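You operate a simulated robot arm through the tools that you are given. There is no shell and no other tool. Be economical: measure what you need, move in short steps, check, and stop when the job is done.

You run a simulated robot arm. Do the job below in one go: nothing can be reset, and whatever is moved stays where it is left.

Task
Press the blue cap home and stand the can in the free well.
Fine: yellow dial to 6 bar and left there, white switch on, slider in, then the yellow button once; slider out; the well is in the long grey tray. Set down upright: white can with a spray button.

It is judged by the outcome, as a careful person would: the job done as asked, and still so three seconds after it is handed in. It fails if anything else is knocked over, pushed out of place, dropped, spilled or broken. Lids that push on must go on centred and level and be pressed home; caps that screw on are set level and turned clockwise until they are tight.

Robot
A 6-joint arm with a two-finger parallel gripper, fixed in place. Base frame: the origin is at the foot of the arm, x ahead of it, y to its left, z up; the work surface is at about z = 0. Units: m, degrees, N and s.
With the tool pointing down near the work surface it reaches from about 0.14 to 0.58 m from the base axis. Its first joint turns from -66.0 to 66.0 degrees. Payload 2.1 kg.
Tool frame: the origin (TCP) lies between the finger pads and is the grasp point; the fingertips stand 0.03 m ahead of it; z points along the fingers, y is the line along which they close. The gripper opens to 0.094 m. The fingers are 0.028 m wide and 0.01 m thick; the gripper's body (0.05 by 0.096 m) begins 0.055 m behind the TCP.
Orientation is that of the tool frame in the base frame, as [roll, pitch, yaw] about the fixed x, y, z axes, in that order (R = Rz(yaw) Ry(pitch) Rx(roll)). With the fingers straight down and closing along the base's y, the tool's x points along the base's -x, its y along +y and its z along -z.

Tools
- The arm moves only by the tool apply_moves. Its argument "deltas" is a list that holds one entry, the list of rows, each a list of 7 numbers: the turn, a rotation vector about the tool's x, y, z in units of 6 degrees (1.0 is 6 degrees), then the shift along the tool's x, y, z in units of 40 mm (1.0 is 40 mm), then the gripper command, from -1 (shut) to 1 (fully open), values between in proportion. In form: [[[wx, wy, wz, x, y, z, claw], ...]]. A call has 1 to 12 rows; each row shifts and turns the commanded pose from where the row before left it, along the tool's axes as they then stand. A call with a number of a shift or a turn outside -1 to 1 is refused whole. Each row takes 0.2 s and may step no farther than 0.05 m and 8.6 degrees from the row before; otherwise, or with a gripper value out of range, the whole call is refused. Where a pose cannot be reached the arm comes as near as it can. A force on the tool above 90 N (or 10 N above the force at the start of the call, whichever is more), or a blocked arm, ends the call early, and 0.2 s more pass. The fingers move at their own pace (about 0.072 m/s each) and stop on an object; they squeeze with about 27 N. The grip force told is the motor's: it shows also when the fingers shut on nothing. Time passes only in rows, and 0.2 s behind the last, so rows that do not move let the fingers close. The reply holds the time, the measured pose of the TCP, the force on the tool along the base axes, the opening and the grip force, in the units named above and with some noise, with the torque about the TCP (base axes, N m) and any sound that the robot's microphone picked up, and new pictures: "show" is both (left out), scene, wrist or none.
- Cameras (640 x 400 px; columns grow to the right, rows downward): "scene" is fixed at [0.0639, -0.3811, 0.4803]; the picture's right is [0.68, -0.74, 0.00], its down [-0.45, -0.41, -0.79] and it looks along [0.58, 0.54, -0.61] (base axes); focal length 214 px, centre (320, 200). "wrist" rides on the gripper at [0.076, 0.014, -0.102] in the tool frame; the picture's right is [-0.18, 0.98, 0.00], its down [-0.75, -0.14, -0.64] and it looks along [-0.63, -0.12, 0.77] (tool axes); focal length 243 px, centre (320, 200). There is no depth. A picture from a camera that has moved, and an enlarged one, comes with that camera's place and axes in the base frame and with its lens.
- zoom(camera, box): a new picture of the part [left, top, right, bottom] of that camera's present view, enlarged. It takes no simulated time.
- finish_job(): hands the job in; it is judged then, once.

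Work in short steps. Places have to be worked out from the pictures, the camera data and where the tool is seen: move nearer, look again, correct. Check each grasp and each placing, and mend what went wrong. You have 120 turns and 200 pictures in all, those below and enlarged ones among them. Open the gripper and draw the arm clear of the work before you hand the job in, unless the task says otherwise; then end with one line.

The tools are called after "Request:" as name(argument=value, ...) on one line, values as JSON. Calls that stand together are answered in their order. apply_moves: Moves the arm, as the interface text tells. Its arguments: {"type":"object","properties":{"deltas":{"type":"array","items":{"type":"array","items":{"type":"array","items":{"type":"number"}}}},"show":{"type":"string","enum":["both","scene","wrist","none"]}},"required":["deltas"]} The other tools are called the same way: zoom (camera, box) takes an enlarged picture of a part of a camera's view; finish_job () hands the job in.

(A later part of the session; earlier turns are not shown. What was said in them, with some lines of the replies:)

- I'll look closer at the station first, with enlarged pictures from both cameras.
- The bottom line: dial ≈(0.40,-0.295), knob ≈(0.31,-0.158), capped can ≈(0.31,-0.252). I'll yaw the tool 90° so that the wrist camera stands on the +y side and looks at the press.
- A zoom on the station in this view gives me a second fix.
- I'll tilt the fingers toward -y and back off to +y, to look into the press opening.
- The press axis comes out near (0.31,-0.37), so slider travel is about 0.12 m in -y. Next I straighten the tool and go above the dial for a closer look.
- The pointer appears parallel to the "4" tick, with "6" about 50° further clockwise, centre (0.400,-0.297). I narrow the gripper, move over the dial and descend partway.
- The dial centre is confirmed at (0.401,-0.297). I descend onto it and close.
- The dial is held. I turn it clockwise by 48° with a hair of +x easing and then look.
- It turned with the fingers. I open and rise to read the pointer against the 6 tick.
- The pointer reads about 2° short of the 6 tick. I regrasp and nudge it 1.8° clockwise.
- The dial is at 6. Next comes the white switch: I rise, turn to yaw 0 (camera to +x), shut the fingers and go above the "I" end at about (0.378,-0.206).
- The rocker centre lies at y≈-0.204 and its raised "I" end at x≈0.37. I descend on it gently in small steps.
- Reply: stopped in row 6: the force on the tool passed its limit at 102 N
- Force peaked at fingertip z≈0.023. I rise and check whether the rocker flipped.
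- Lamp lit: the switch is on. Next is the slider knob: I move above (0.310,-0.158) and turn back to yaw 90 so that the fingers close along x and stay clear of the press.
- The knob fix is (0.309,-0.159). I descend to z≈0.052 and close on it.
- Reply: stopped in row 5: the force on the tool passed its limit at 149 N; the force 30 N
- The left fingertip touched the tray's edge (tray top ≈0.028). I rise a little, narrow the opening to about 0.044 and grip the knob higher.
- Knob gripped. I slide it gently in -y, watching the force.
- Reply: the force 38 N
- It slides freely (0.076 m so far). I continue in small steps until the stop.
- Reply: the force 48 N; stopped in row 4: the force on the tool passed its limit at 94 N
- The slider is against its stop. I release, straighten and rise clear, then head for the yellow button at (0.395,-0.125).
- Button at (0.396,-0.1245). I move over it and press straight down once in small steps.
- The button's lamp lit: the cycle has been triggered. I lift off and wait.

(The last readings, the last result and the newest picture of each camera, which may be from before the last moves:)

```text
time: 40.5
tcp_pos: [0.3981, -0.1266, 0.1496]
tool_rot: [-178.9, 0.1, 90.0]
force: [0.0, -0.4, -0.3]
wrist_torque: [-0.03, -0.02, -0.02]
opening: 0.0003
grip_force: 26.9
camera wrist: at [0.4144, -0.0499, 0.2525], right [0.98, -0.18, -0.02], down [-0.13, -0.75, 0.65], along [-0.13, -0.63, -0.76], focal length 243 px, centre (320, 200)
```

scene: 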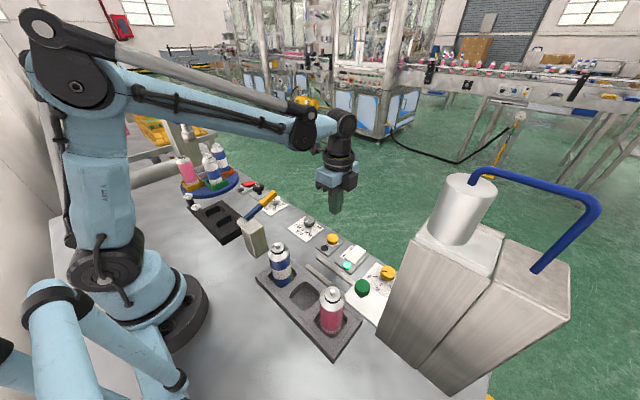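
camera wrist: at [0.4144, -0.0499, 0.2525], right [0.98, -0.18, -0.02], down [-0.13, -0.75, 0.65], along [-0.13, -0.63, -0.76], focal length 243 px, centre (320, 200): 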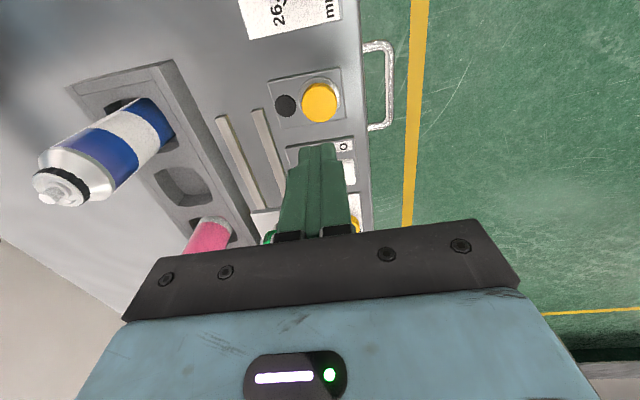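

The lamp is out again. Before pulling the slider I peek into the press from the +y side with the tool tilted.

Request:
apply_moves(deltas=[[[0, 0, 0, 0.8, -0.5, -0.5, -1], [0, 0, 0, 0.8, -0.6, -0.5, -1], [0, 0, 0, 0.8, -0.6, 0, -1], [0, 0, 0, 0.7, -0.5, 0, -1], [0, -1, 0, 0, 0, 0, -1], [0, -1, 0, 0, 0, 0, -1], [0, -1, 0, 0, 0, 0, -1], [0, -1, 0, 0, 0, 0, -1], [0, -1, 0, 0, 0, 0, -1], [0, 0, 0, 0, 0, 0, -1]]], show="wrist")

Request:
zoom(camera="wrist", box=[240, 60, 420, 250])

```text
time: 42.8
tcp_pos: [0.3085, -0.0001, 0.1896]
tool_rot: [-178.7, 30.3, 90.7]
force: [0.2, 0.3, -0.1]
wrist_torque: [0.01, -0.02, -0.02]
opening: 0.0
grip_force: 26.9
camera wrist: at [0.3243, 0.1174, 0.2395], right [0.98, -0.16, 0.07], down [-0.12, -0.33, 0.94], along [-0.13, -0.93, -0.34], focal length 243 px, centre (320, 200)
```

wrist: 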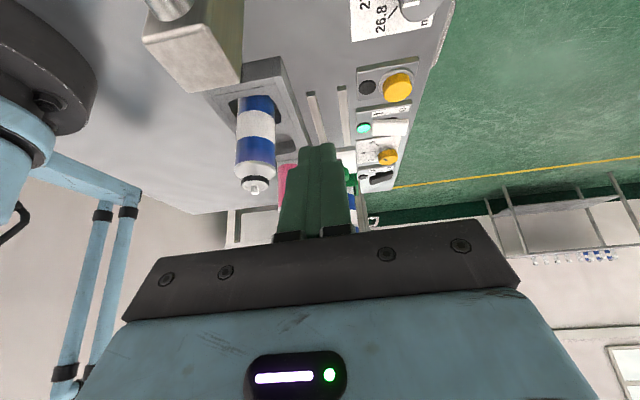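

```text
2.11 times, centred on (330, 155) of wrist
camera zoom: at [0.3243, 0.1174, 0.2395], right [0.98, -0.16, 0.07], down [-0.12, -0.33, 0.94], along [-0.13, -0.93, -0.34], focal length 511 px, centre (299, 295)
```

zoom: 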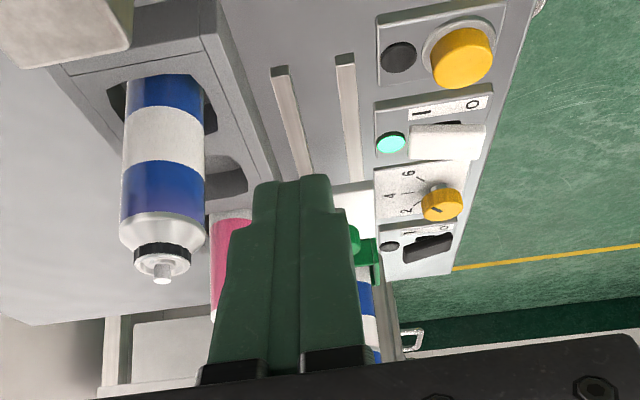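

The shut fingers hide it, so I open them.

Request:
apply_moves(deltas=[[[0, 0, 0, 0, 0.3, 0, 1], [0, 0, 0, 0, 0, -0.5, 1], [0, 0, 0, 0, 0, -0.5, 1], [0, 0, 0, 0, 0, 0, 1]]], show="wrist")

Request:
zoom(camera="wrist", box=[240, 60, 420, 250])

```text
time: 43.8
tcp_pos: [0.3209, 0.0217, 0.2228]
tool_rot: [-178.7, 30.2, 90.6]
force: [-0.4, -0.7, -0.8]
wrist_torque: [-0.01, -0.01, 0.01]
opening: 0.094
grip_force: 0.1
camera wrist: at [0.336, 0.1381, 0.2742], right [0.98, -0.16, 0.07], down [-0.12, -0.33, 0.94], along [-0.13, -0.93, -0.34], focal length 243 px, centre (320, 200)
```

wrist: 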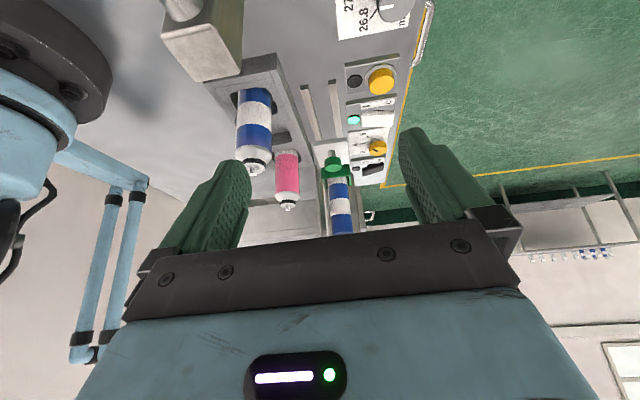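

```text
2.11 times, centred on (330, 155) of wrist
camera zoom: at [0.336, 0.1381, 0.2742], right [0.98, -0.16, 0.07], down [-0.12, -0.33, 0.94], along [-0.13, -0.93, -0.34], focal length 511 px, centre (299, 295)
```

zoom: 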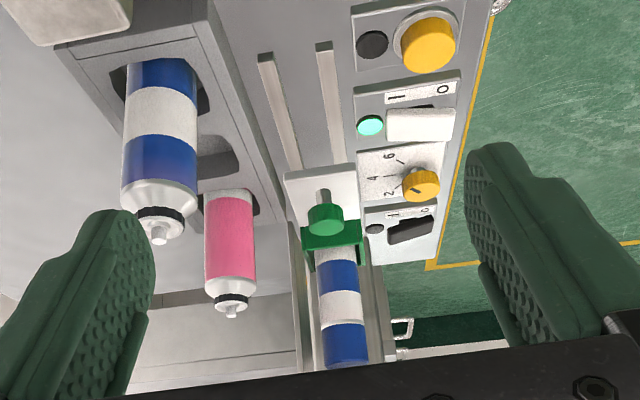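

The can with its cap stands upright in the press and the slider is in. I straighten up and go back over the knob.

Request:
apply_moves(deltas=[[[0, 1, 0, 0, 0, 0, 0.1], [0, 1, 0, 0, 0, 0, 0.1], [0, 1, 0, 0, 0, 0, 0.1], [0, 1, 0, 0, 0, 0, 0.1], [0, 1, 0.1, 0, 0, 0, 0.1], [0, 0, 0, -1, -0.13, 0, 0.1], [0, 0, 0, -1, -0.13, 0, 0.1], [0, 0, 0, -1, 0, 0, 0.1], [0, 0, 0, -1, 0, 0, 0.1], [0, 0, 0, -1, 0, 0, 0.1], [0, 0, 0, -1, 0, 0.5, 0.1], [0, 0, 0, -0.8, 0, 0.6, 0.1]]], show="none")

Request:
apply_moves(deltas=[[[0, 0, 0, -0.6, 0, 0.3, 0.1], [0, 0, 0, 0, 0, 0, 0.1]]])

```text
time: 46.4
tcp_pos: [0.3076, -0.2491, 0.1811]
tool_rot: [-178.8, 0.2, 89.4]
force: [0.8, 0.6, 0.4]
wrist_torque: [0.01, -0.03, 0.03]
opening: 0.0515
grip_force: 0.0
```

```text
time: 47.0
tcp_pos: [0.308, -0.2715, 0.1682]
tool_rot: [-178.8, 0.1, 89.4]
force: [-0.6, 1.3, -0.1]
wrist_torque: [0.0, -0.01, 0.0]
opening: 0.0516
grip_force: 0.0
camera wrist: at [0.3245, -0.1963, 0.2722], right [0.98, -0.2, -0.02], down [-0.14, -0.75, 0.65], along [-0.14, -0.63, -0.76], focal length 243 px, centre (320, 200)
```

scene: 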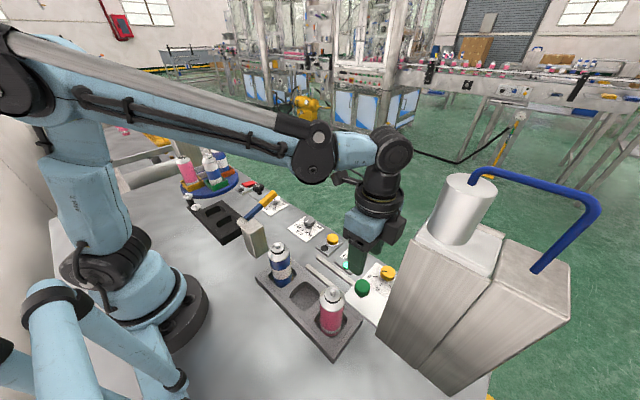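
wrist: 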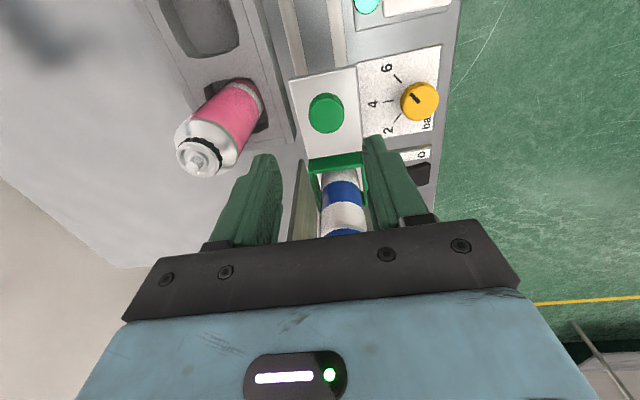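

Knob at (0.309,-0.281). I descend and grip it.

Request:
apply_moves(deltas=[[[0, 0, 0, -0.24, 0.04, 0.7, 0.0], [0, 0, 0, 0, 0, 0.8, 0.0], [0, 0, 0, 0, 0, 0.8, 0.0], [0, 0, 0, 0, 0, 0.35, 0.0], [0, 0, 0, 0, 0, 0, 0.0], [0, 0, 0, 0, 0, 0, -1], [0, 0, 0, 0, 0, 0, -1], [0, 0, 0, 0, 0, 0, -1]]], show="wrist")

```text
time: 48.8
tcp_pos: [0.3099, -0.2819, 0.0636]
tool_rot: [-179.7, 0.2, 89.6]
force: [44.7, -0.6, -9.9]
wrist_torque: [-0.14, -0.1, 0.09]
opening: 0.0308
grip_force: 44.2
camera wrist: at [0.3254, -0.2052, 0.1662], right [0.98, -0.19, 0.0], down [-0.14, -0.75, 0.65], along [-0.13, -0.63, -0.76], focal length 243 px, centre (320, 200)
```

wrist: 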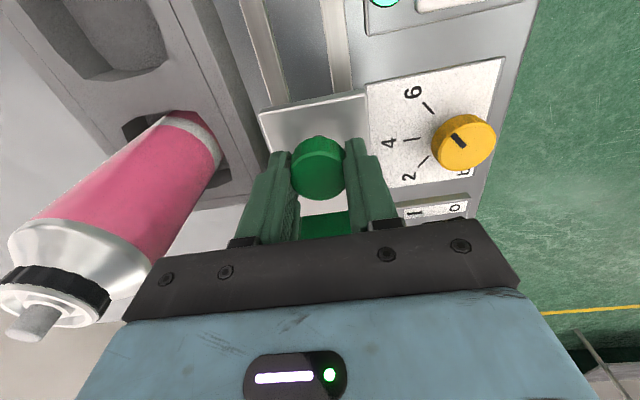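

Gripped. I shift slightly in +x to relieve the side load and pull the slider out gently.

Request:
apply_moves(deltas=[[[0, 0, 0, 0, 0.03, 0, -1], [0, 0, 0, 0.1, 0, 0, -1], [0, 0, 0, 0.2, 0, 0, -1], [0, 0, 0, 0.25, 0, 0, -1], [0, 0, 0, 0.25, 0, 0, -1], [0, 0, 0, 0.25, 0, 0, -1], [0, 0, 0, 0.25, 0, 0, -1], [0, 0, 0, 0.25, 0, 0, -1], [0, 0, 0, 0.25, 0, 0, -1], [0, 0, 0, 0.25, 0, 0, -1], [0, 0, 0, 0.25, 0, 0, -1], [0, 0, 0, 0.15, 0, 0, -1]]])

```text
time: 51.4
tcp_pos: [0.309, -0.1883, 0.0617]
tool_rot: [-179.4, 0.3, 89.3]
force: [28.5, -0.8, 7.3]
wrist_torque: [0.1, -0.93, 0.19]
opening: 0.0313
grip_force: 44.7
camera wrist: at [0.3262, -0.1119, 0.1645], right [0.98, -0.2, -0.01], down [-0.14, -0.75, 0.65], along [-0.13, -0.63, -0.76], focal length 243 px, centre (320, 200)
```

scene: 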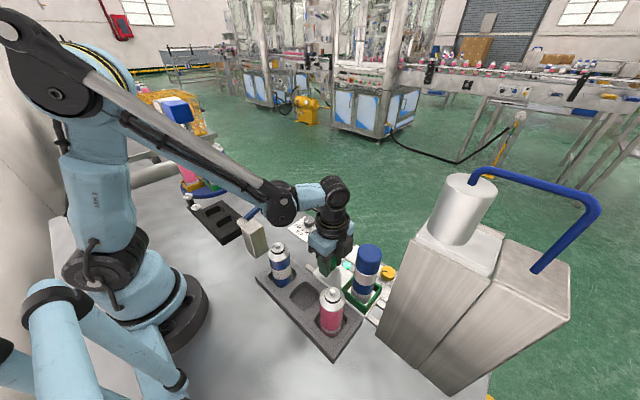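
wrist: 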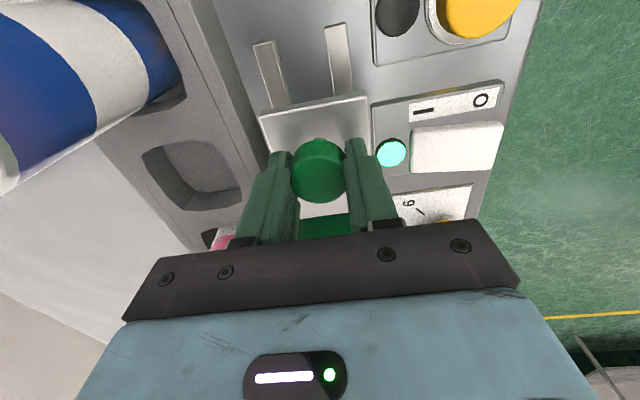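

Coming out well. I take the remaining ~30 mm to the out stop.

Request:
apply_moves(deltas=[[[0, 0, 0, 0.15, 0, 0, -1], [0, 0, 0, 0.2, 0, 0, -1], [0, 0, 0, 0.15, 0, 0, -1], [0, 0, 0, 0.1, 0, 0, -1], [0, 0, 0, 0.1, 0, 0, -1], [0, 0, 0, 0.07, 0, 0, -1], [0, 0, 0, 0.05, 0, 0, -1]]], show="scene")

Request:
zoom(camera="scene", box=[240, 220, 420, 360])

```text
time: 53.0
tcp_pos: [0.3096, -0.1581, 0.0603]
tool_rot: [-179.2, 1.0, 89.3]
force: [13.3, -37.5, 7.0]
wrist_torque: [-0.51, -0.94, 0.09]
opening: 0.0315
grip_force: 44.6
```

scene: 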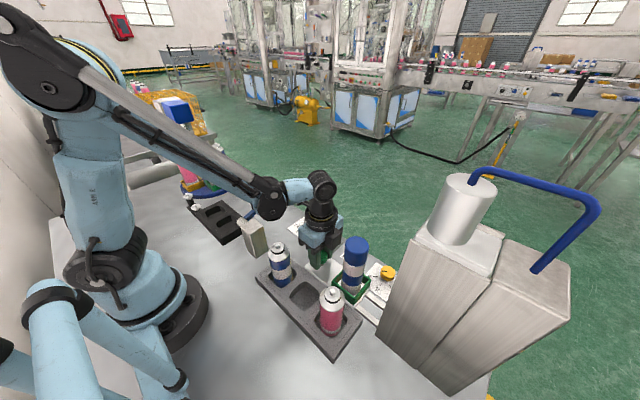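

```text
2.86 times, centred on (330, 290) of scene
camera zoom: at [0.0638, -0.3811, 0.4803], right [0.68, -0.74, 0.0], down [-0.45, -0.41, -0.79], along [0.58, 0.54, -0.61], focal length 613 px, centre (291, -57)
```

zoom: 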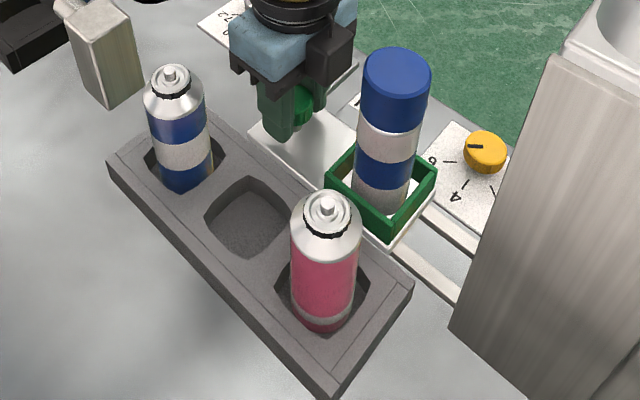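

Request:
zoom(camera="scene", box=[330, 225, 390, 305])

```text
5.00 times, centred on (360, 265) of scene
camera zoom: at [0.0638, -0.3811, 0.4803], right [0.68, -0.74, 0.0], down [-0.45, -0.41, -0.79], along [0.58, 0.54, -0.61], focal length 1072 px, centre (120, -125)
```

zoom: 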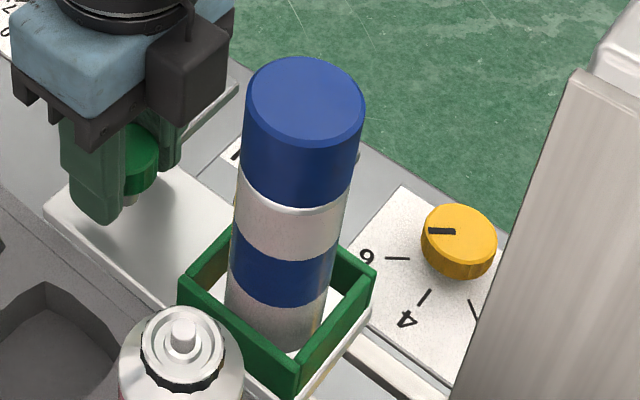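

The slider is against the out stop, back where it was, and the dial still reads 6. I release the knob, rise, and view the can and cap from the same pose as early on, for comparison.

Request:
apply_moves(deltas=[[[0, 0, 0, 0, 0, 0, 0.1], [0, 0, 0, 0, 0, 0, 0.1], [0, 0, 0, 0, 0, -0.6, 0.1], [0, 0, 0, 0, 0, -1, 0.1], [0, 0, 0, 0, 0, -1, 0.5], [0, 0, 0, 0.5, 0, -1, 1], [0.1, 0.15, -0.1, 1, 0.2, -0.5, 1], [0, 0, 0, 1, 0.3, -0.5, 1], [0, 0, 0, 1, 0.3, -0.5, 1], [0, 0, 0, 1, 0.3, -0.5, 1], [0, 0, 0, 0.8, 0.1, -0.15, 1]]], show="none")

Request:
apply_moves(deltas=[[[0, -1, 0, 0, 0, 0, 1], [0, -1, 0, 0, 0, 0, 1], [0, -1, 0, 0, 0, 0, 1], [0, -1, 0, 0, 0, 0, 1], [0, -1, 0, 0, 0, 0, 1], [0, 0, 0, 0, 0, 0, 1]]], show="wrist")

Request:
zoom(camera="wrist", box=[210, 70, 390, 250])

```text
time: 55.4
tcp_pos: [0.3648, 0.0572, 0.2901]
tool_rot: [-178.3, -0.7, 89.9]
force: [0.1, -0.1, 0.2]
wrist_torque: [-0.01, -0.03, 0.03]
opening: 0.0941
grip_force: 0.1
```

```text
time: 56.8
tcp_pos: [0.3627, 0.0568, 0.2906]
tool_rot: [-178.1, 29.3, 91.0]
force: [0.1, 0.4, -1.0]
wrist_torque: [0.0, -0.02, -0.01]
opening: 0.0942
grip_force: 0.0
camera wrist: at [0.3792, 0.1729, 0.343], right [0.98, -0.16, 0.06], down [-0.11, -0.34, 0.93], along [-0.13, -0.93, -0.35], focal length 243 px, centre (320, 200)
```

wrist: 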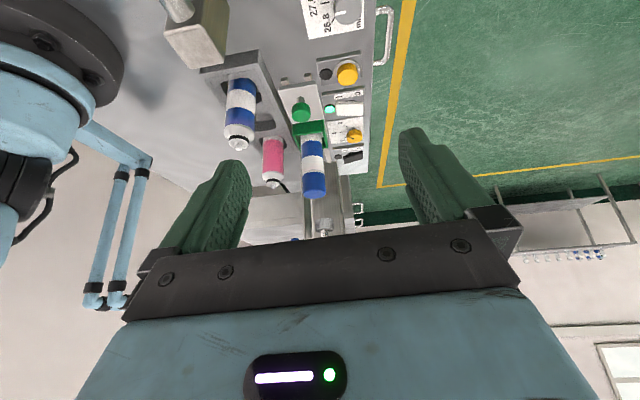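

```text
2.22 times, centred on (300, 160) of wrist
camera zoom: at [0.3792, 0.1729, 0.343], right [0.98, -0.16, 0.06], down [-0.11, -0.34, 0.93], along [-0.13, -0.93, -0.35], focal length 539 px, centre (364, 289)
```

zoom: 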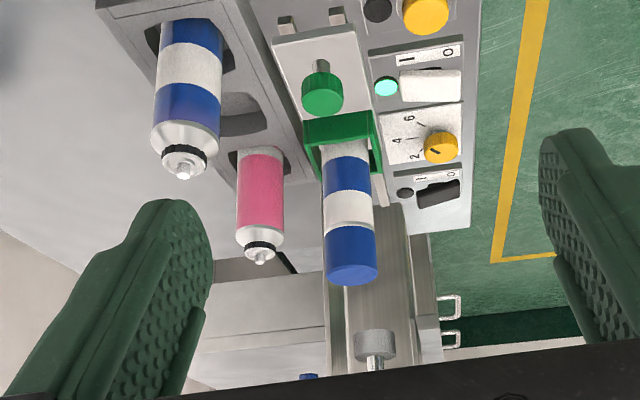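

The cap now sits a few mm lower and the gap line has gone: it was pressed home. Next I straighten and go near the can to fix its place for grasping.

Request:
apply_moves(deltas=[[[0, 1, 0, 0, 0, 0, 1], [0, 1, 0, 0, 0, 0, 1], [0, 1, 0, 0, 0, 0, 1], [0, 1, 0, 0, 0, 0, 1], [0, 0.9, 0.1, 0, 0, 0, 1], [-0.3, 0, 0, -0.9, -0.26, 0, 1], [0, 0, 0, -0.9, -0.26, 0, 1], [0, 0, 0, -0.9, -0.26, 0, 1], [0, 0, 0, -0.9, -0.26, 0.4, 1], [0, 0, 0, -0.9, -0.26, 0.4, 1], [0, 0, 0, -0.9, 0, 0.4, 1], [0, 0, 0, 0, 0, 0, 1]]], show="wrist")

Request:
zoom(camera="wrist", box=[160, 60, 400, 240])

```text
time: 59.4
tcp_pos: [0.3099, -0.1592, 0.2431]
tool_rot: [179.9, -0.1, 89.3]
force: [0.1, -1.1, -0.8]
wrist_torque: [0.01, 0.01, -0.01]
opening: 0.094
grip_force: 0.0
camera wrist: at [0.3252, -0.0838, 0.347], right [0.98, -0.2, 0.0], down [-0.15, -0.75, 0.64], along [-0.12, -0.63, -0.77], focal length 243 px, centre (320, 200)
```

wrist: 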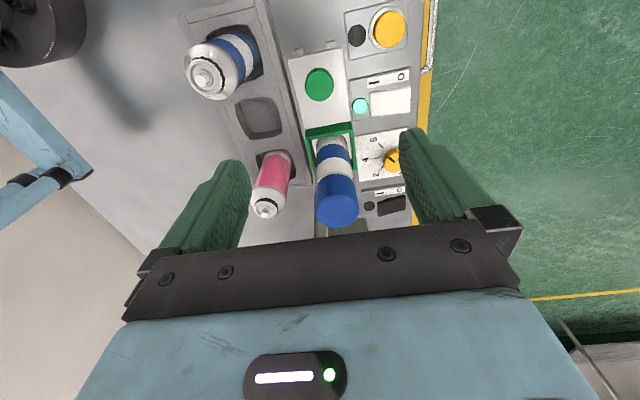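

```text
2.22 times, centred on (280, 150) of wrist
camera zoom: at [0.3252, -0.0838, 0.347], right [0.98, -0.2, 0.0], down [-0.15, -0.75, 0.64], along [-0.12, -0.63, -0.77], focal length 539 px, centre (409, 311)
```

zoom: 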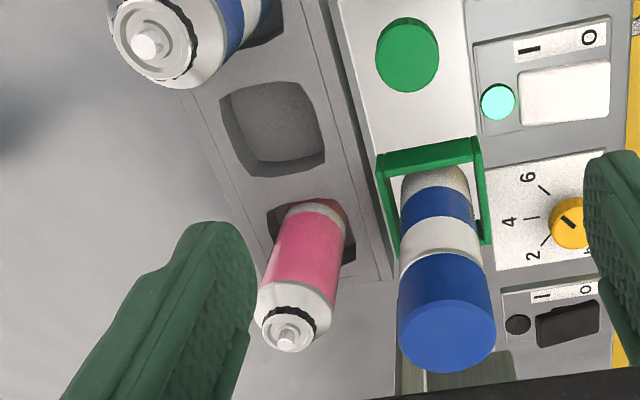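

Cap top at (0.3105,-0.253), and the well's centre at about (0.221,-0.189). I move over the can with a 0.075 opening and descend to z≈0.108.

Request:
apply_moves(deltas=[[[0, 0, -0.1, -0.8, 0, 0, 0.6], [0, 0, 0, -0.8, 0, 0, 0.6], [0, 0, 0, -0.75, 0, 0, 0.6], [0, 0, 0, 0, 0, 0.7, 0.6], [0, 0, 0, 0, 0, 0.7, 0.6], [0, 0, 0, 0, 0, 0.7, 0.6], [0, 0, 0, 0, 0, 0, 0.6]]])

```text
time: 61.0
tcp_pos: [0.3103, -0.2527, 0.1585]
tool_rot: [179.9, -0.1, 90.1]
force: [0.7, 0.9, -0.2]
wrist_torque: [0.02, 0.05, -0.01]
opening: 0.0751
grip_force: 0.1
camera wrist: at [0.3246, -0.1777, 0.2617], right [0.98, -0.18, 0.0], down [-0.14, -0.75, 0.64], along [-0.12, -0.63, -0.77], focal length 243 px, centre (320, 200)
```

scene: 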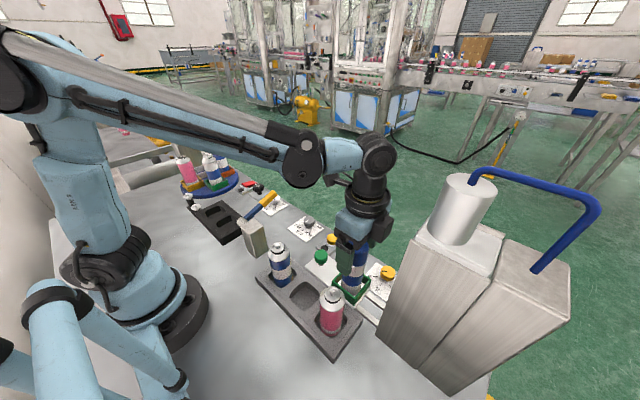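
wrist: 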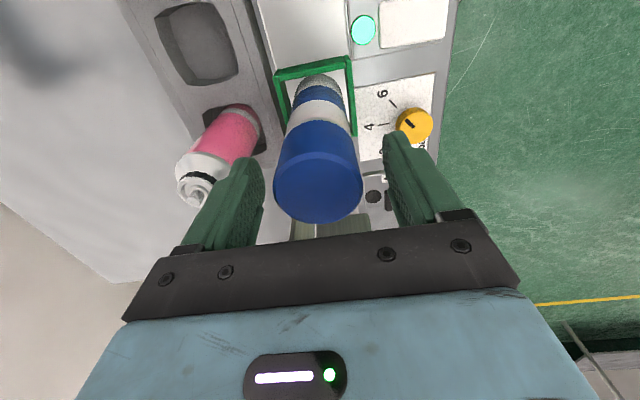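

Well centred. I descend to z≈0.109 and close.

Request:
apply_moves(deltas=[[[0, 0, 0, 0, 0, 0.5, 0.6], [0, 0, 0, 0, 0, 0.5, 0.6], [0, 0, 0, 0, 0, 0.22, 0.6], [0, 0, 0, 0, 0, 0, 0.6], [0, 0, 0, 0, 0, 0, -1], [0, 0, 0, 0, 0, 0, -1], [0, 0, 0, 0, 0, 0, -1]]])

```text
time: 62.5
tcp_pos: [0.3112, -0.2522, 0.1108]
tool_rot: [179.9, -0.1, 89.9]
force: [-0.9, -0.9, 21.4]
wrist_torque: [0.05, 0.09, -0.02]
opening: 0.0451
grip_force: 27.0
camera wrist: at [0.3242, -0.1764, 0.2136], right [0.98, -0.19, 0.0], down [-0.14, -0.75, 0.64], along [-0.12, -0.63, -0.77], focal length 243 px, centre (320, 200)
```

scene: 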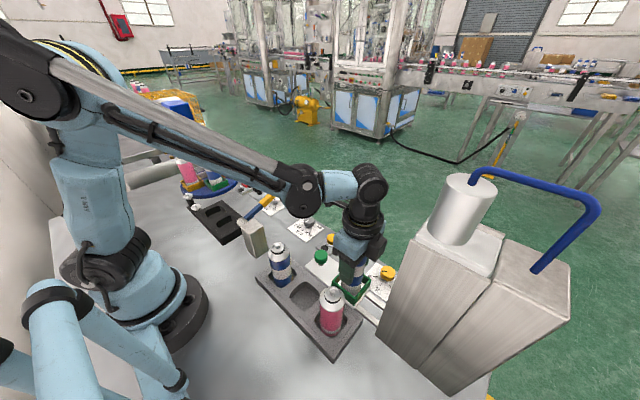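
wrist: 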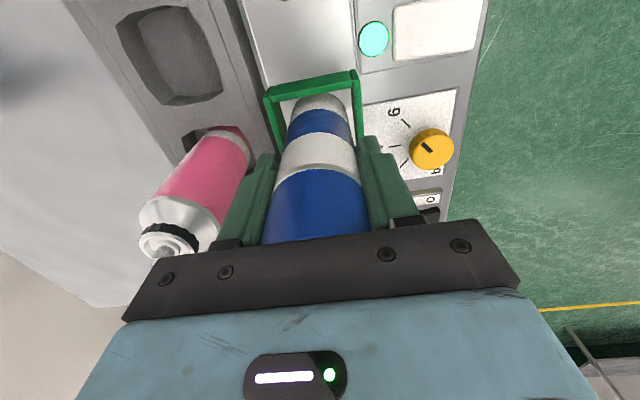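

Gripped on the body (0.045 m). I lift it straight up.

Request:
apply_moves(deltas=[[[0, 0, 0, 0, 0, -0.1, -1], [0, 0, 0, 0, 0, -0.3, -1], [0, 0, 0, 0, 0, -0.6, -1], [0, 0, 0, 0, 0, -0.7, -1], [0, 0, 0, 0, 0, -0.7, -1], [0, 0, 0, 0, 0, 0, -1]]])

```text
time: 64.0
tcp_pos: [0.3072, -0.2539, 0.2078]
tool_rot: [179.9, -0.1, 89.9]
force: [-0.8, 0.4, -2.3]
wrist_torque: [-0.02, -0.05, -0.01]
opening: 0.0452
grip_force: 26.7
camera wrist: at [0.3215, -0.1769, 0.3121], right [0.98, -0.19, 0.0], down [-0.14, -0.75, 0.64], along [-0.12, -0.63, -0.77], focal length 243 px, centre (320, 200)
```

scene: 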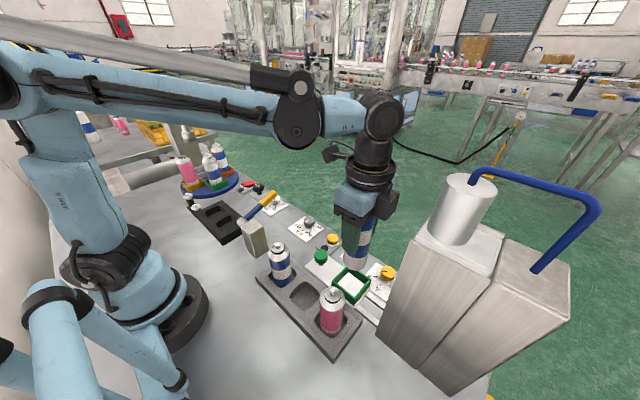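
wrist: 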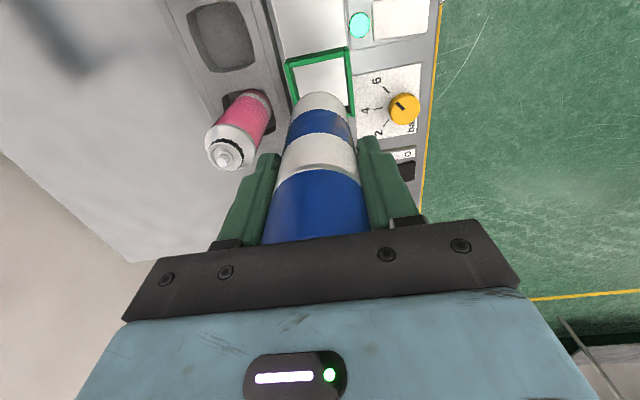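

The can is held and hangs straight; the weight is about 2 N. I carry it in +y first, level with the free well, then look again.

Request:
apply_moves(deltas=[[[0, 0, 0, 0.2, 0, -0.3, -1], [0, 0, 0, 0.5, 0, 0, -1], [0, 0, 0, 0.5, 0, 0, -1], [0, 0, 0, 0.47, 0, 0, -1], [0, 0, 0, 0, -0.4, 0, -1], [0, 0, 0, 0, -0.5, 0, -1], [0, 0, 0, 0, -0.5, 0, -1], [0, 0, 0, 0, -0.4, 0, -1], [0, 0, 0, 0, -0.3, 0, -1], [0, 0, 0, 0, 0, 0, -1]]])

Request:
zoom(camera="scene", box=[240, 200, 400, 360])

```text
time: 66.2
tcp_pos: [0.2253, -0.1865, 0.2184]
tool_rot: [179.9, -0.1, 90.0]
force: [0.4, 0.3, -1.8]
wrist_torque: [0.0, -0.03, -0.01]
opening: 0.0448
grip_force: 27.4
camera wrist: at [0.2388, -0.1109, 0.3222], right [0.98, -0.19, 0.0], down [-0.14, -0.75, 0.64], along [-0.12, -0.63, -0.77], focal length 243 px, centre (320, 200)
```

scene: 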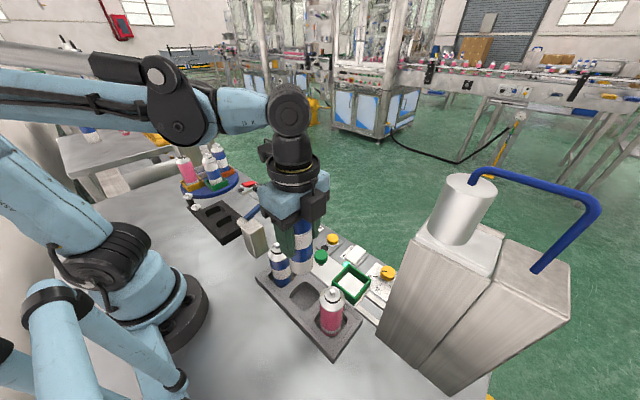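
wrist: 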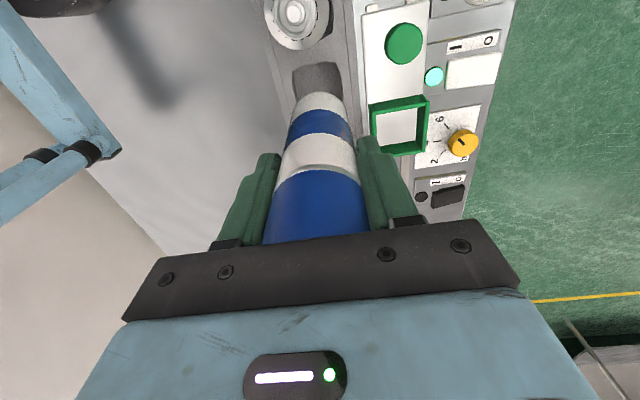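

```text
2.50 times, centred on (320, 280) of scene
camera zoom: at [0.0638, -0.3811, 0.4803], right [0.68, -0.74, 0.0], down [-0.45, -0.41, -0.79], along [0.58, 0.54, -0.61], focal length 536 px, centre (320, 0)
```

zoom: 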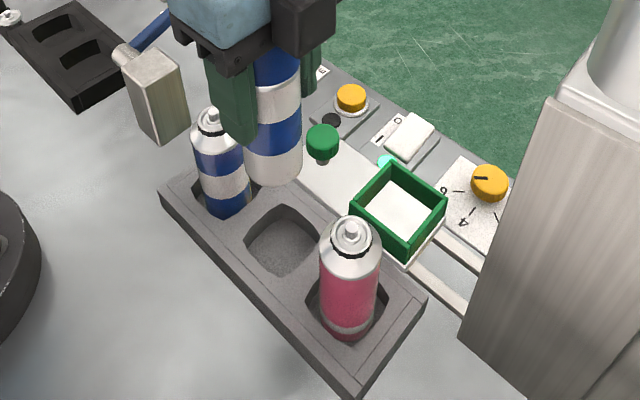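

The best estimate of the well centre is (0.2215,-0.189). I correct and lower until the can's foot is just above the tray.

Request:
apply_moves(deltas=[[[0, 0, 0, -0.05, -0.09, 0, -1], [0, 0, 0, 0, 0, 0.5, -1], [0, 0, 0, 0, 0, 0.6, -1], [0, 0, 0, 0, 0, 0.5, -1], [0, 0, 0, 0, 0, 0.25, -1], [0, 0, 0, 0, 0, 0, -1]]])

Request:
zoom(camera="scene", box=[250, 240, 350, 340])

Request:
zoom(camera="wrist", box=[230, 0, 410, 150])

```text
time: 67.5
tcp_pos: [0.2227, -0.1868, 0.1448]
tool_rot: [179.9, -0.1, 90.0]
force: [0.8, -0.3, -1.4]
wrist_torque: [0.01, -0.04, -0.02]
opening: 0.0448
grip_force: 27.3
camera wrist: at [0.2358, -0.1115, 0.2479], right [0.98, -0.18, 0.0], down [-0.14, -0.75, 0.64], along [-0.12, -0.63, -0.77], focal length 243 px, centre (320, 200)
```

scene: 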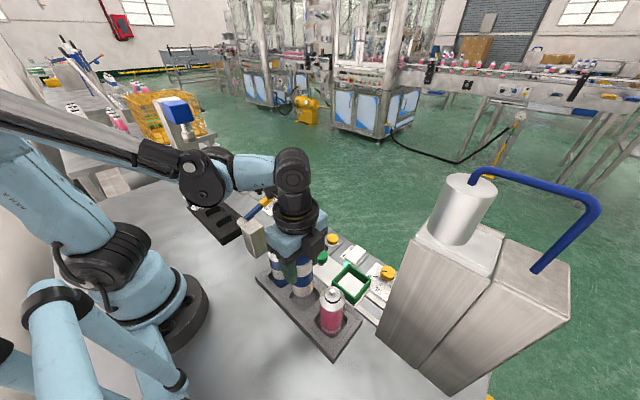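
wrist: 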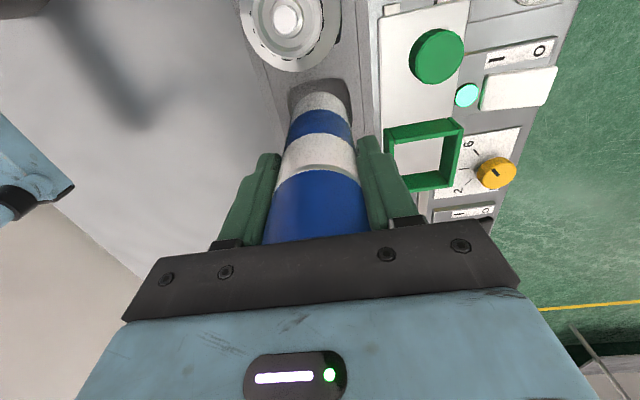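

```text
4.00 times, centred on (300, 290) of scene
camera zoom: at [0.0639, -0.3811, 0.4803], right [0.68, -0.74, 0.0], down [-0.45, -0.41, -0.79], along [0.58, 0.54, -0.61], focal length 858 px, centre (400, -160)
```

zoom: 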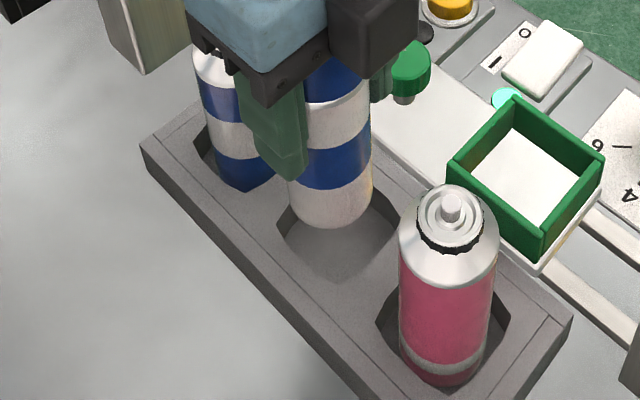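

```text
2.67 times, centred on (320, 75) of wrist
camera zoom: at [0.2358, -0.1115, 0.2479], right [0.98, -0.18, 0.0], down [-0.14, -0.75, 0.64], along [-0.12, -0.63, -0.77], focal length 647 px, centre (320, 533)
```

zoom: 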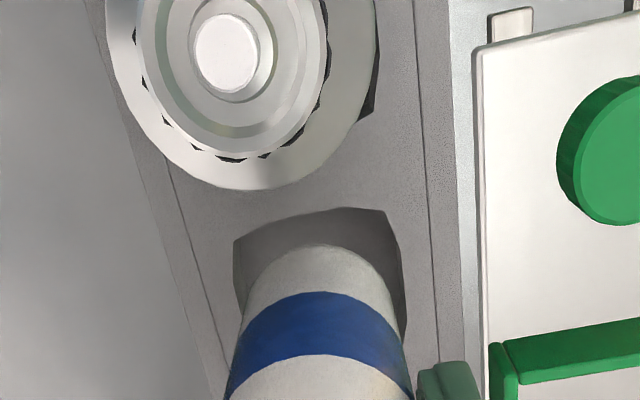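

The well spans x≈0.194–0.249 with its +y edge at -0.162, so its centre is (0.2217,-0.1895). I shift 2 mm in -y and lower in small steps.

Request:
apply_moves(deltas=[[[0, 0, 0, -0.05, 0, 0, -1], [0, 0, 0, 0, 0, 0.3, -1], [0, 0, 0, 0, 0, 0.2, -1], [0, 0, 0, 0, 0, 0.1, -1], [0, 0, 0, 0, 0, 0, -1]]], show="scene")

Request:
zoom(camera="scene", box=[250, 240, 350, 340])

```text
time: 68.8
tcp_pos: [0.2199, -0.188, 0.1196]
tool_rot: [180.0, 0.0, 89.9]
force: [0.7, 1.5, -2.6]
wrist_torque: [0.02, 0.01, 0.02]
opening: 0.0451
grip_force: 26.7
```

scene: 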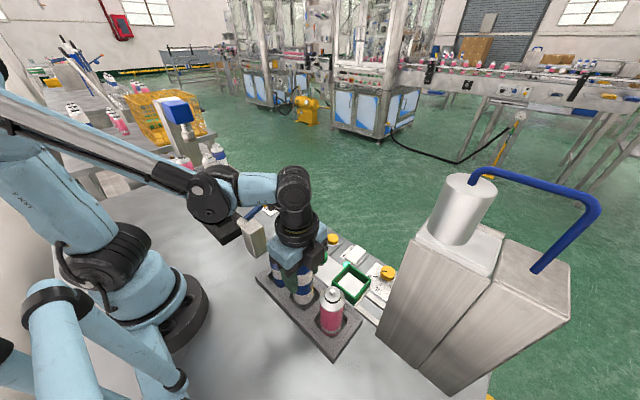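

```text
4.00 times, centred on (300, 290) of scene
camera zoom: at [0.0639, -0.3811, 0.4803], right [0.68, -0.74, 0.0], down [-0.45, -0.41, -0.79], along [0.58, 0.54, -0.61], focal length 858 px, centre (400, -160)
```

zoom: 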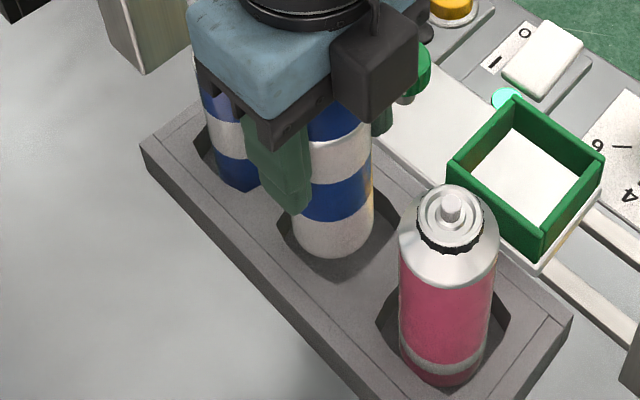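

The foot is centred over the well and entering. I continue down in 2–3 mm steps.

Request:
apply_moves(deltas=[[[0, 0, 0, 0, 0, 0.1, -1], [0, 0, 0, 0, 0, 0.07, -1], [0, 0, 0, 0, 0, 0.05, -1], [0, 0, 0, 0, 0, 0.05, -1], [0, 0, 0, 0, 0, 0, -1]]], show="none")

```text
time: 70.0
tcp_pos: [0.221, -0.1889, 0.109]
tool_rot: [179.9, -0.1, 89.9]
force: [0.1, 0.2, -0.9]
wrist_torque: [-0.02, 0.01, 0.01]
opening: 0.0448
grip_force: 27.4
```

Request:
apply_moves(deltas=[[[0, 0, 0, 0, 0, 0.05, -1], [0, 0, 0, 0, 0, 0.05, -1], [0, 0, 0, 0, 0, 0, -1]]], show="scene")

Request:
zoom(camera="scene", box=[250, 240, 350, 340])

```text
time: 70.8
tcp_pos: [0.2196, -0.1894, 0.1053]
tool_rot: [179.9, -0.1, 89.8]
force: [-0.1, 0.2, -1.6]
wrist_torque: [0.0, -0.03, -0.02]
opening: 0.0447
grip_force: 26.9
```

scene: 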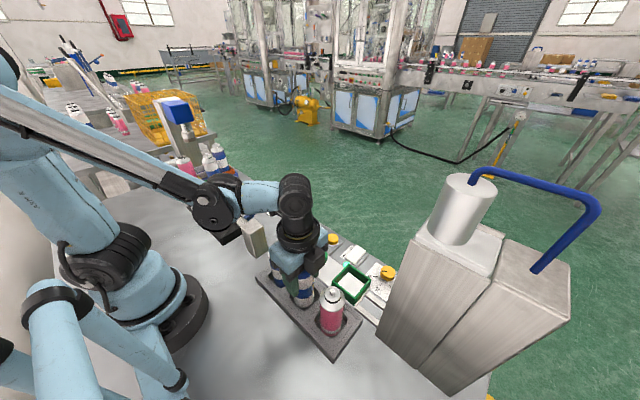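

```text
4.00 times, centred on (300, 290) of scene
camera zoom: at [0.0639, -0.3811, 0.4803], right [0.68, -0.74, 0.0], down [-0.45, -0.41, -0.79], along [0.58, 0.54, -0.61], focal length 858 px, centre (400, -160)
```

zoom: 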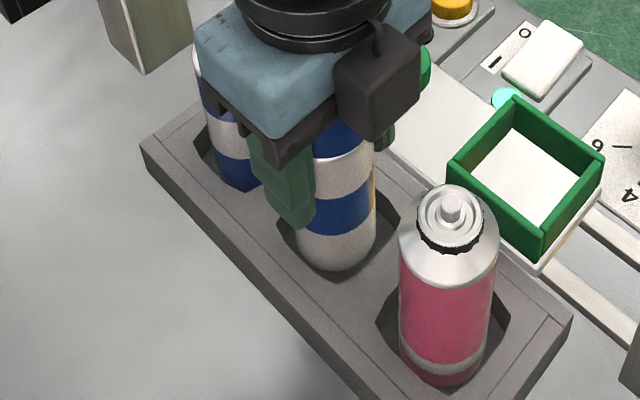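

Request:
apply_moves(deltas=[[[0, 0, 0, 0, 0.02, 0.05, -1], [0, 0, 0, 0, 0, 0.04, -1], [0, 0, 0, 0, 0, 0, -1]]], show="none")

```text
time: 71.5
tcp_pos: [0.2204, -0.1902, 0.1016]
tool_rot: [-180.0, -0.1, 90.0]
force: [-0.1, 0.3, -2.2]
wrist_torque: [-0.03, -0.01, 0.02]
opening: 0.0447
grip_force: 27.2
```

Request:
apply_moves(deltas=[[[0, 0, 0, 0, 0, 0.05, -1], [0, 0, 0, 0, 0, 0, -1], [0, 0, 0, 0, 0, 0, -1]]], show="none")

```text
time: 72.3
tcp_pos: [0.2207, -0.1889, 0.0994]
tool_rot: [179.9, -0.2, 90.0]
force: [0.1, -0.6, -1.3]
wrist_torque: [-0.02, 0.02, -0.01]
opening: 0.0446
grip_force: 27.2
```

Request:
apply_moves(deltas=[[[0, 0, 0, 0, 0, 0.04, -1], [0, 0, 0, 0, 0, 0, -1]]], show="scene")

Request:
zoom(camera="scene", box=[250, 240, 350, 340])

```text
time: 73.0
tcp_pos: [0.2216, -0.189, 0.0992]
tool_rot: [179.9, -0.1, 90.0]
force: [0.0, 0.5, -0.9]
wrist_torque: [-0.01, 0.0, 0.02]
opening: 0.0447
grip_force: 27.2
```

scene: 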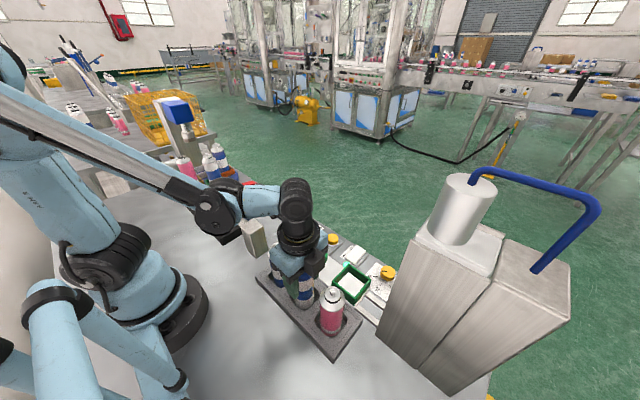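

```text
4.00 times, centred on (300, 290) of scene
camera zoom: at [0.0639, -0.3811, 0.4803], right [0.68, -0.74, 0.0], down [-0.45, -0.41, -0.79], along [0.58, 0.54, -0.61], focal length 858 px, centre (400, -160)
```

zoom: 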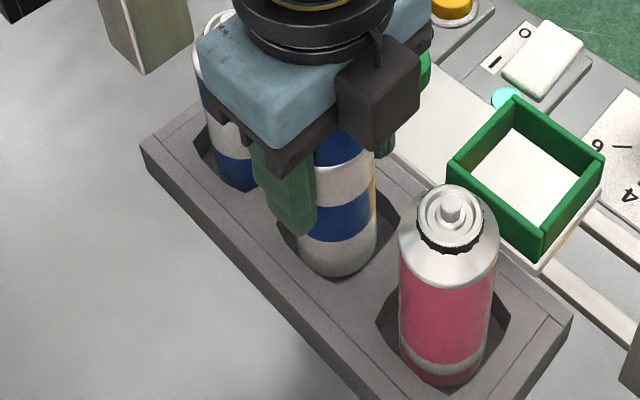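

Request:
apply_moves(deltas=[[[0, 0, 0, 0, 0, 0.05, -1], [0, 0, 0, 0, 0, 0, -1]]], show="none")

Request:
apply_moves(deltas=[[[0, 0, 0, 0, 0, 0.05, -1], [0, 0, 0, 0, 0, 0, -1]]], show="none")

```text
time: 73.5
tcp_pos: [0.2209, -0.1897, 0.0962]
tool_rot: [180.0, 0.0, 90.1]
force: [0.3, 0.2, -1.5]
wrist_torque: [0.02, 0.0, -0.02]
opening: 0.0451
grip_force: 26.6
```

```text
time: 74.2
tcp_pos: [0.2218, -0.1891, 0.0944]
tool_rot: [179.8, -0.1, 90.0]
force: [-0.5, 2.9, 16.8]
wrist_torque: [0.02, 0.15, 0.01]
opening: 0.0449
grip_force: 27.1
```

Contact on the well floor (17 N, foot well below the tray top). I open and rise straight up.

Request:
apply_moves(deltas=[[[0, 0, 0, 0, 0, -0.02, -0.7], [0, 0, 0, 0, 0, 0, 0.2], [0, 0, 0, 0, 0, 0, 0.5], [0, 0, 0, 0, 0, -0.3, 0.5], [0, 0, 0, 0, 0, -0.8, 0.5], [0, 0, 0, 0, 0, -0.9, 0.5], [0, 0, 0, 0, 0, -0.9, 0.5], [0, 0, 0, 0, 0, -0.9, 0.5]]])

Request:
zoom(camera="scene", box=[240, 200, 400, 360])

```text
time: 76.0
tcp_pos: [0.2201, -0.1907, 0.2477]
tool_rot: [179.8, -0.2, 90.0]
force: [-0.8, -0.8, 0.1]
wrist_torque: [0.01, -0.02, -0.01]
opening: 0.0704
grip_force: 0.0
camera wrist: at [0.2347, -0.1154, 0.351], right [0.98, -0.19, 0.0], down [-0.14, -0.75, 0.64], along [-0.12, -0.63, -0.77], focal length 243 px, centre (320, 200)
```

scene: 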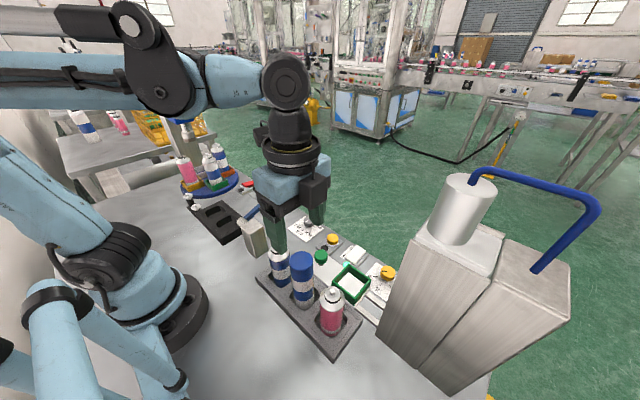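
wrist: 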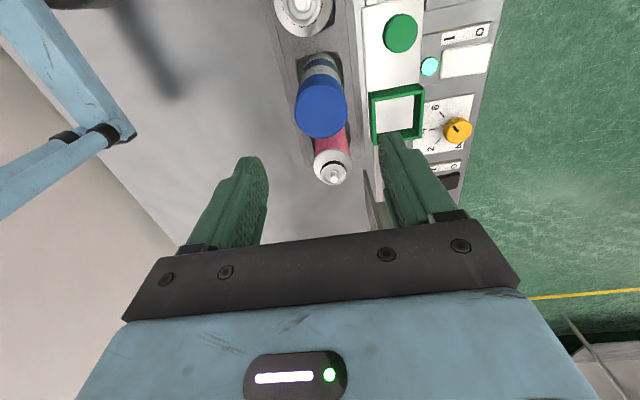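

```text
2.50 times, centred on (320, 280) of scene
camera zoom: at [0.0638, -0.3811, 0.4803], right [0.68, -0.74, 0.0], down [-0.45, -0.41, -0.79], along [0.58, 0.54, -0.61], focal length 536 px, centre (320, 0)
```

zoom: 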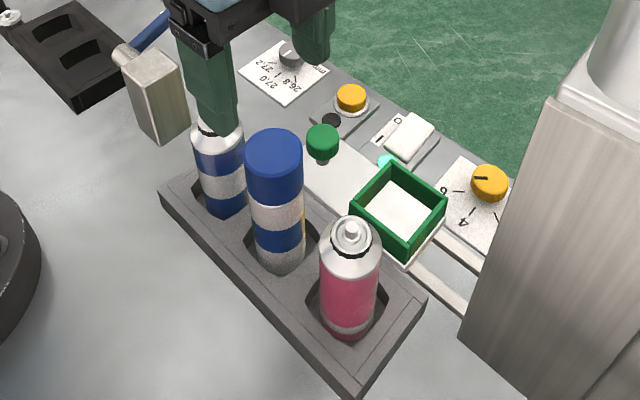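

The capped can stands upright in the free well and its neighbours are untouched. I draw the arm clear and take a last look.

Request:
apply_moves(deltas=[[[0, 0, 0, 0, 0, -1, 1], [0, 0, 0, 0, 0.5, -0.9, 1], [0, 0, 0, 0.5, 0.9, -0.5, 1], [0, 0, 0, 1, 0.9, 0, 1], [0, 0, 0, 1, 0.9, 0, 1], [0, 0, 0, 1, 0, 0, 1], [0, 0, 0, 0, 0, 0, 1]]])

Request:
zoom(camera="scene", box=[240, 220, 420, 360])

```text
refused: row 4 steps farther than a row can; nothing moved
```

```text
2.86 times, centred on (330, 290) of scene
camera zoom: at [0.0638, -0.3811, 0.4803], right [0.68, -0.74, 0.0], down [-0.45, -0.41, -0.79], along [0.58, 0.54, -0.61], focal length 613 px, centre (291, -57)
```

zoom: 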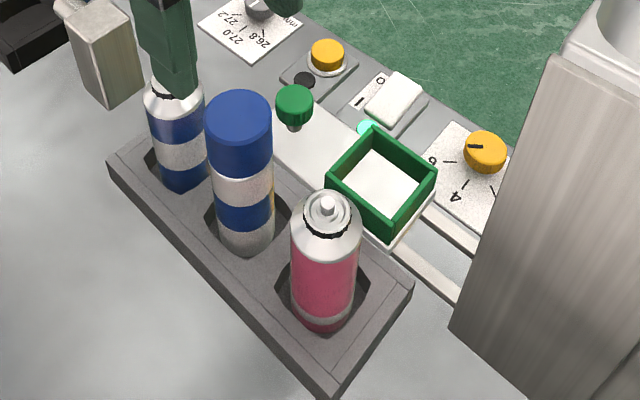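

One row was too long, so nothing moved. I retract with shorter steps.

Request:
apply_moves(deltas=[[[0, 0, 0, 0, 0, -0.9, 1], [0, 0, 0, 0, 0.5, -0.9, 1], [0, 0, 0, 0.5, 0.8, -0.3, 1], [0, 0, 0, 0.7, 0.7, 0, 1], [0, 0, 0, 0.7, 0.7, 0, 1], [0, 0, 0, 0.7, 0.3, 0, 1], [0, 0, 0, 0, 0, 0, 1]]])

```text
time: 77.5
tcp_pos: [0.3435, -0.0825, 0.3316]
tool_rot: [179.9, -0.1, 89.9]
force: [-1.4, 0.1, 0.2]
wrist_torque: [0.0, 0.0, 0.0]
opening: 0.0939
grip_force: 0.1
camera wrist: at [0.3574, -0.0079, 0.4349], right [0.98, -0.19, 0.0], down [-0.14, -0.75, 0.64], along [-0.12, -0.63, -0.77], focal length 243 px, centre (320, 200)
```

scene: 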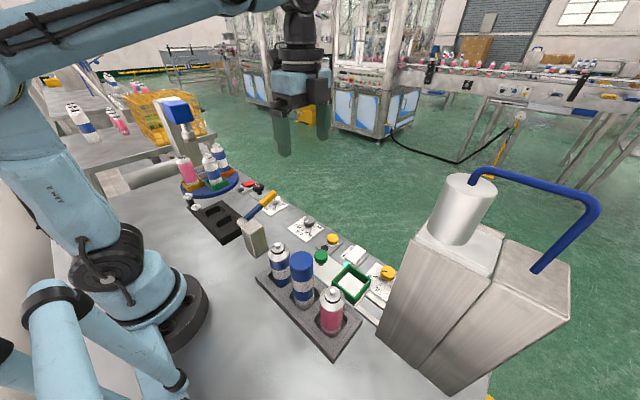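
wrist: 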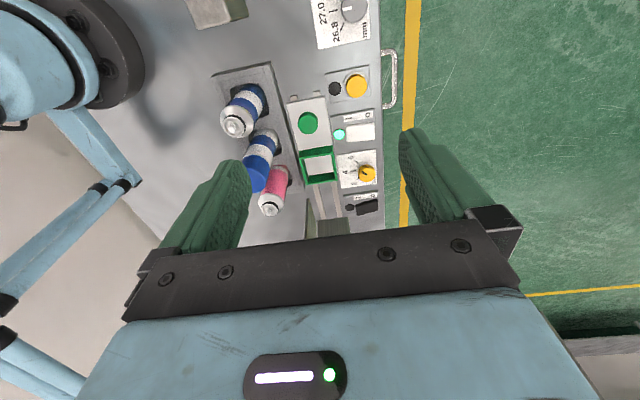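

The arm is clear, the gripper is open, and all steps are done, so I hand it in.

Request:
finish_job()

```text
The job is handed in.
```

The blue cap is pressed home and the can stands upright in the free well of the grey tray. The dial is left at 6 bar, the white switch is on, the yellow button was pressed once, and the slider is back out.
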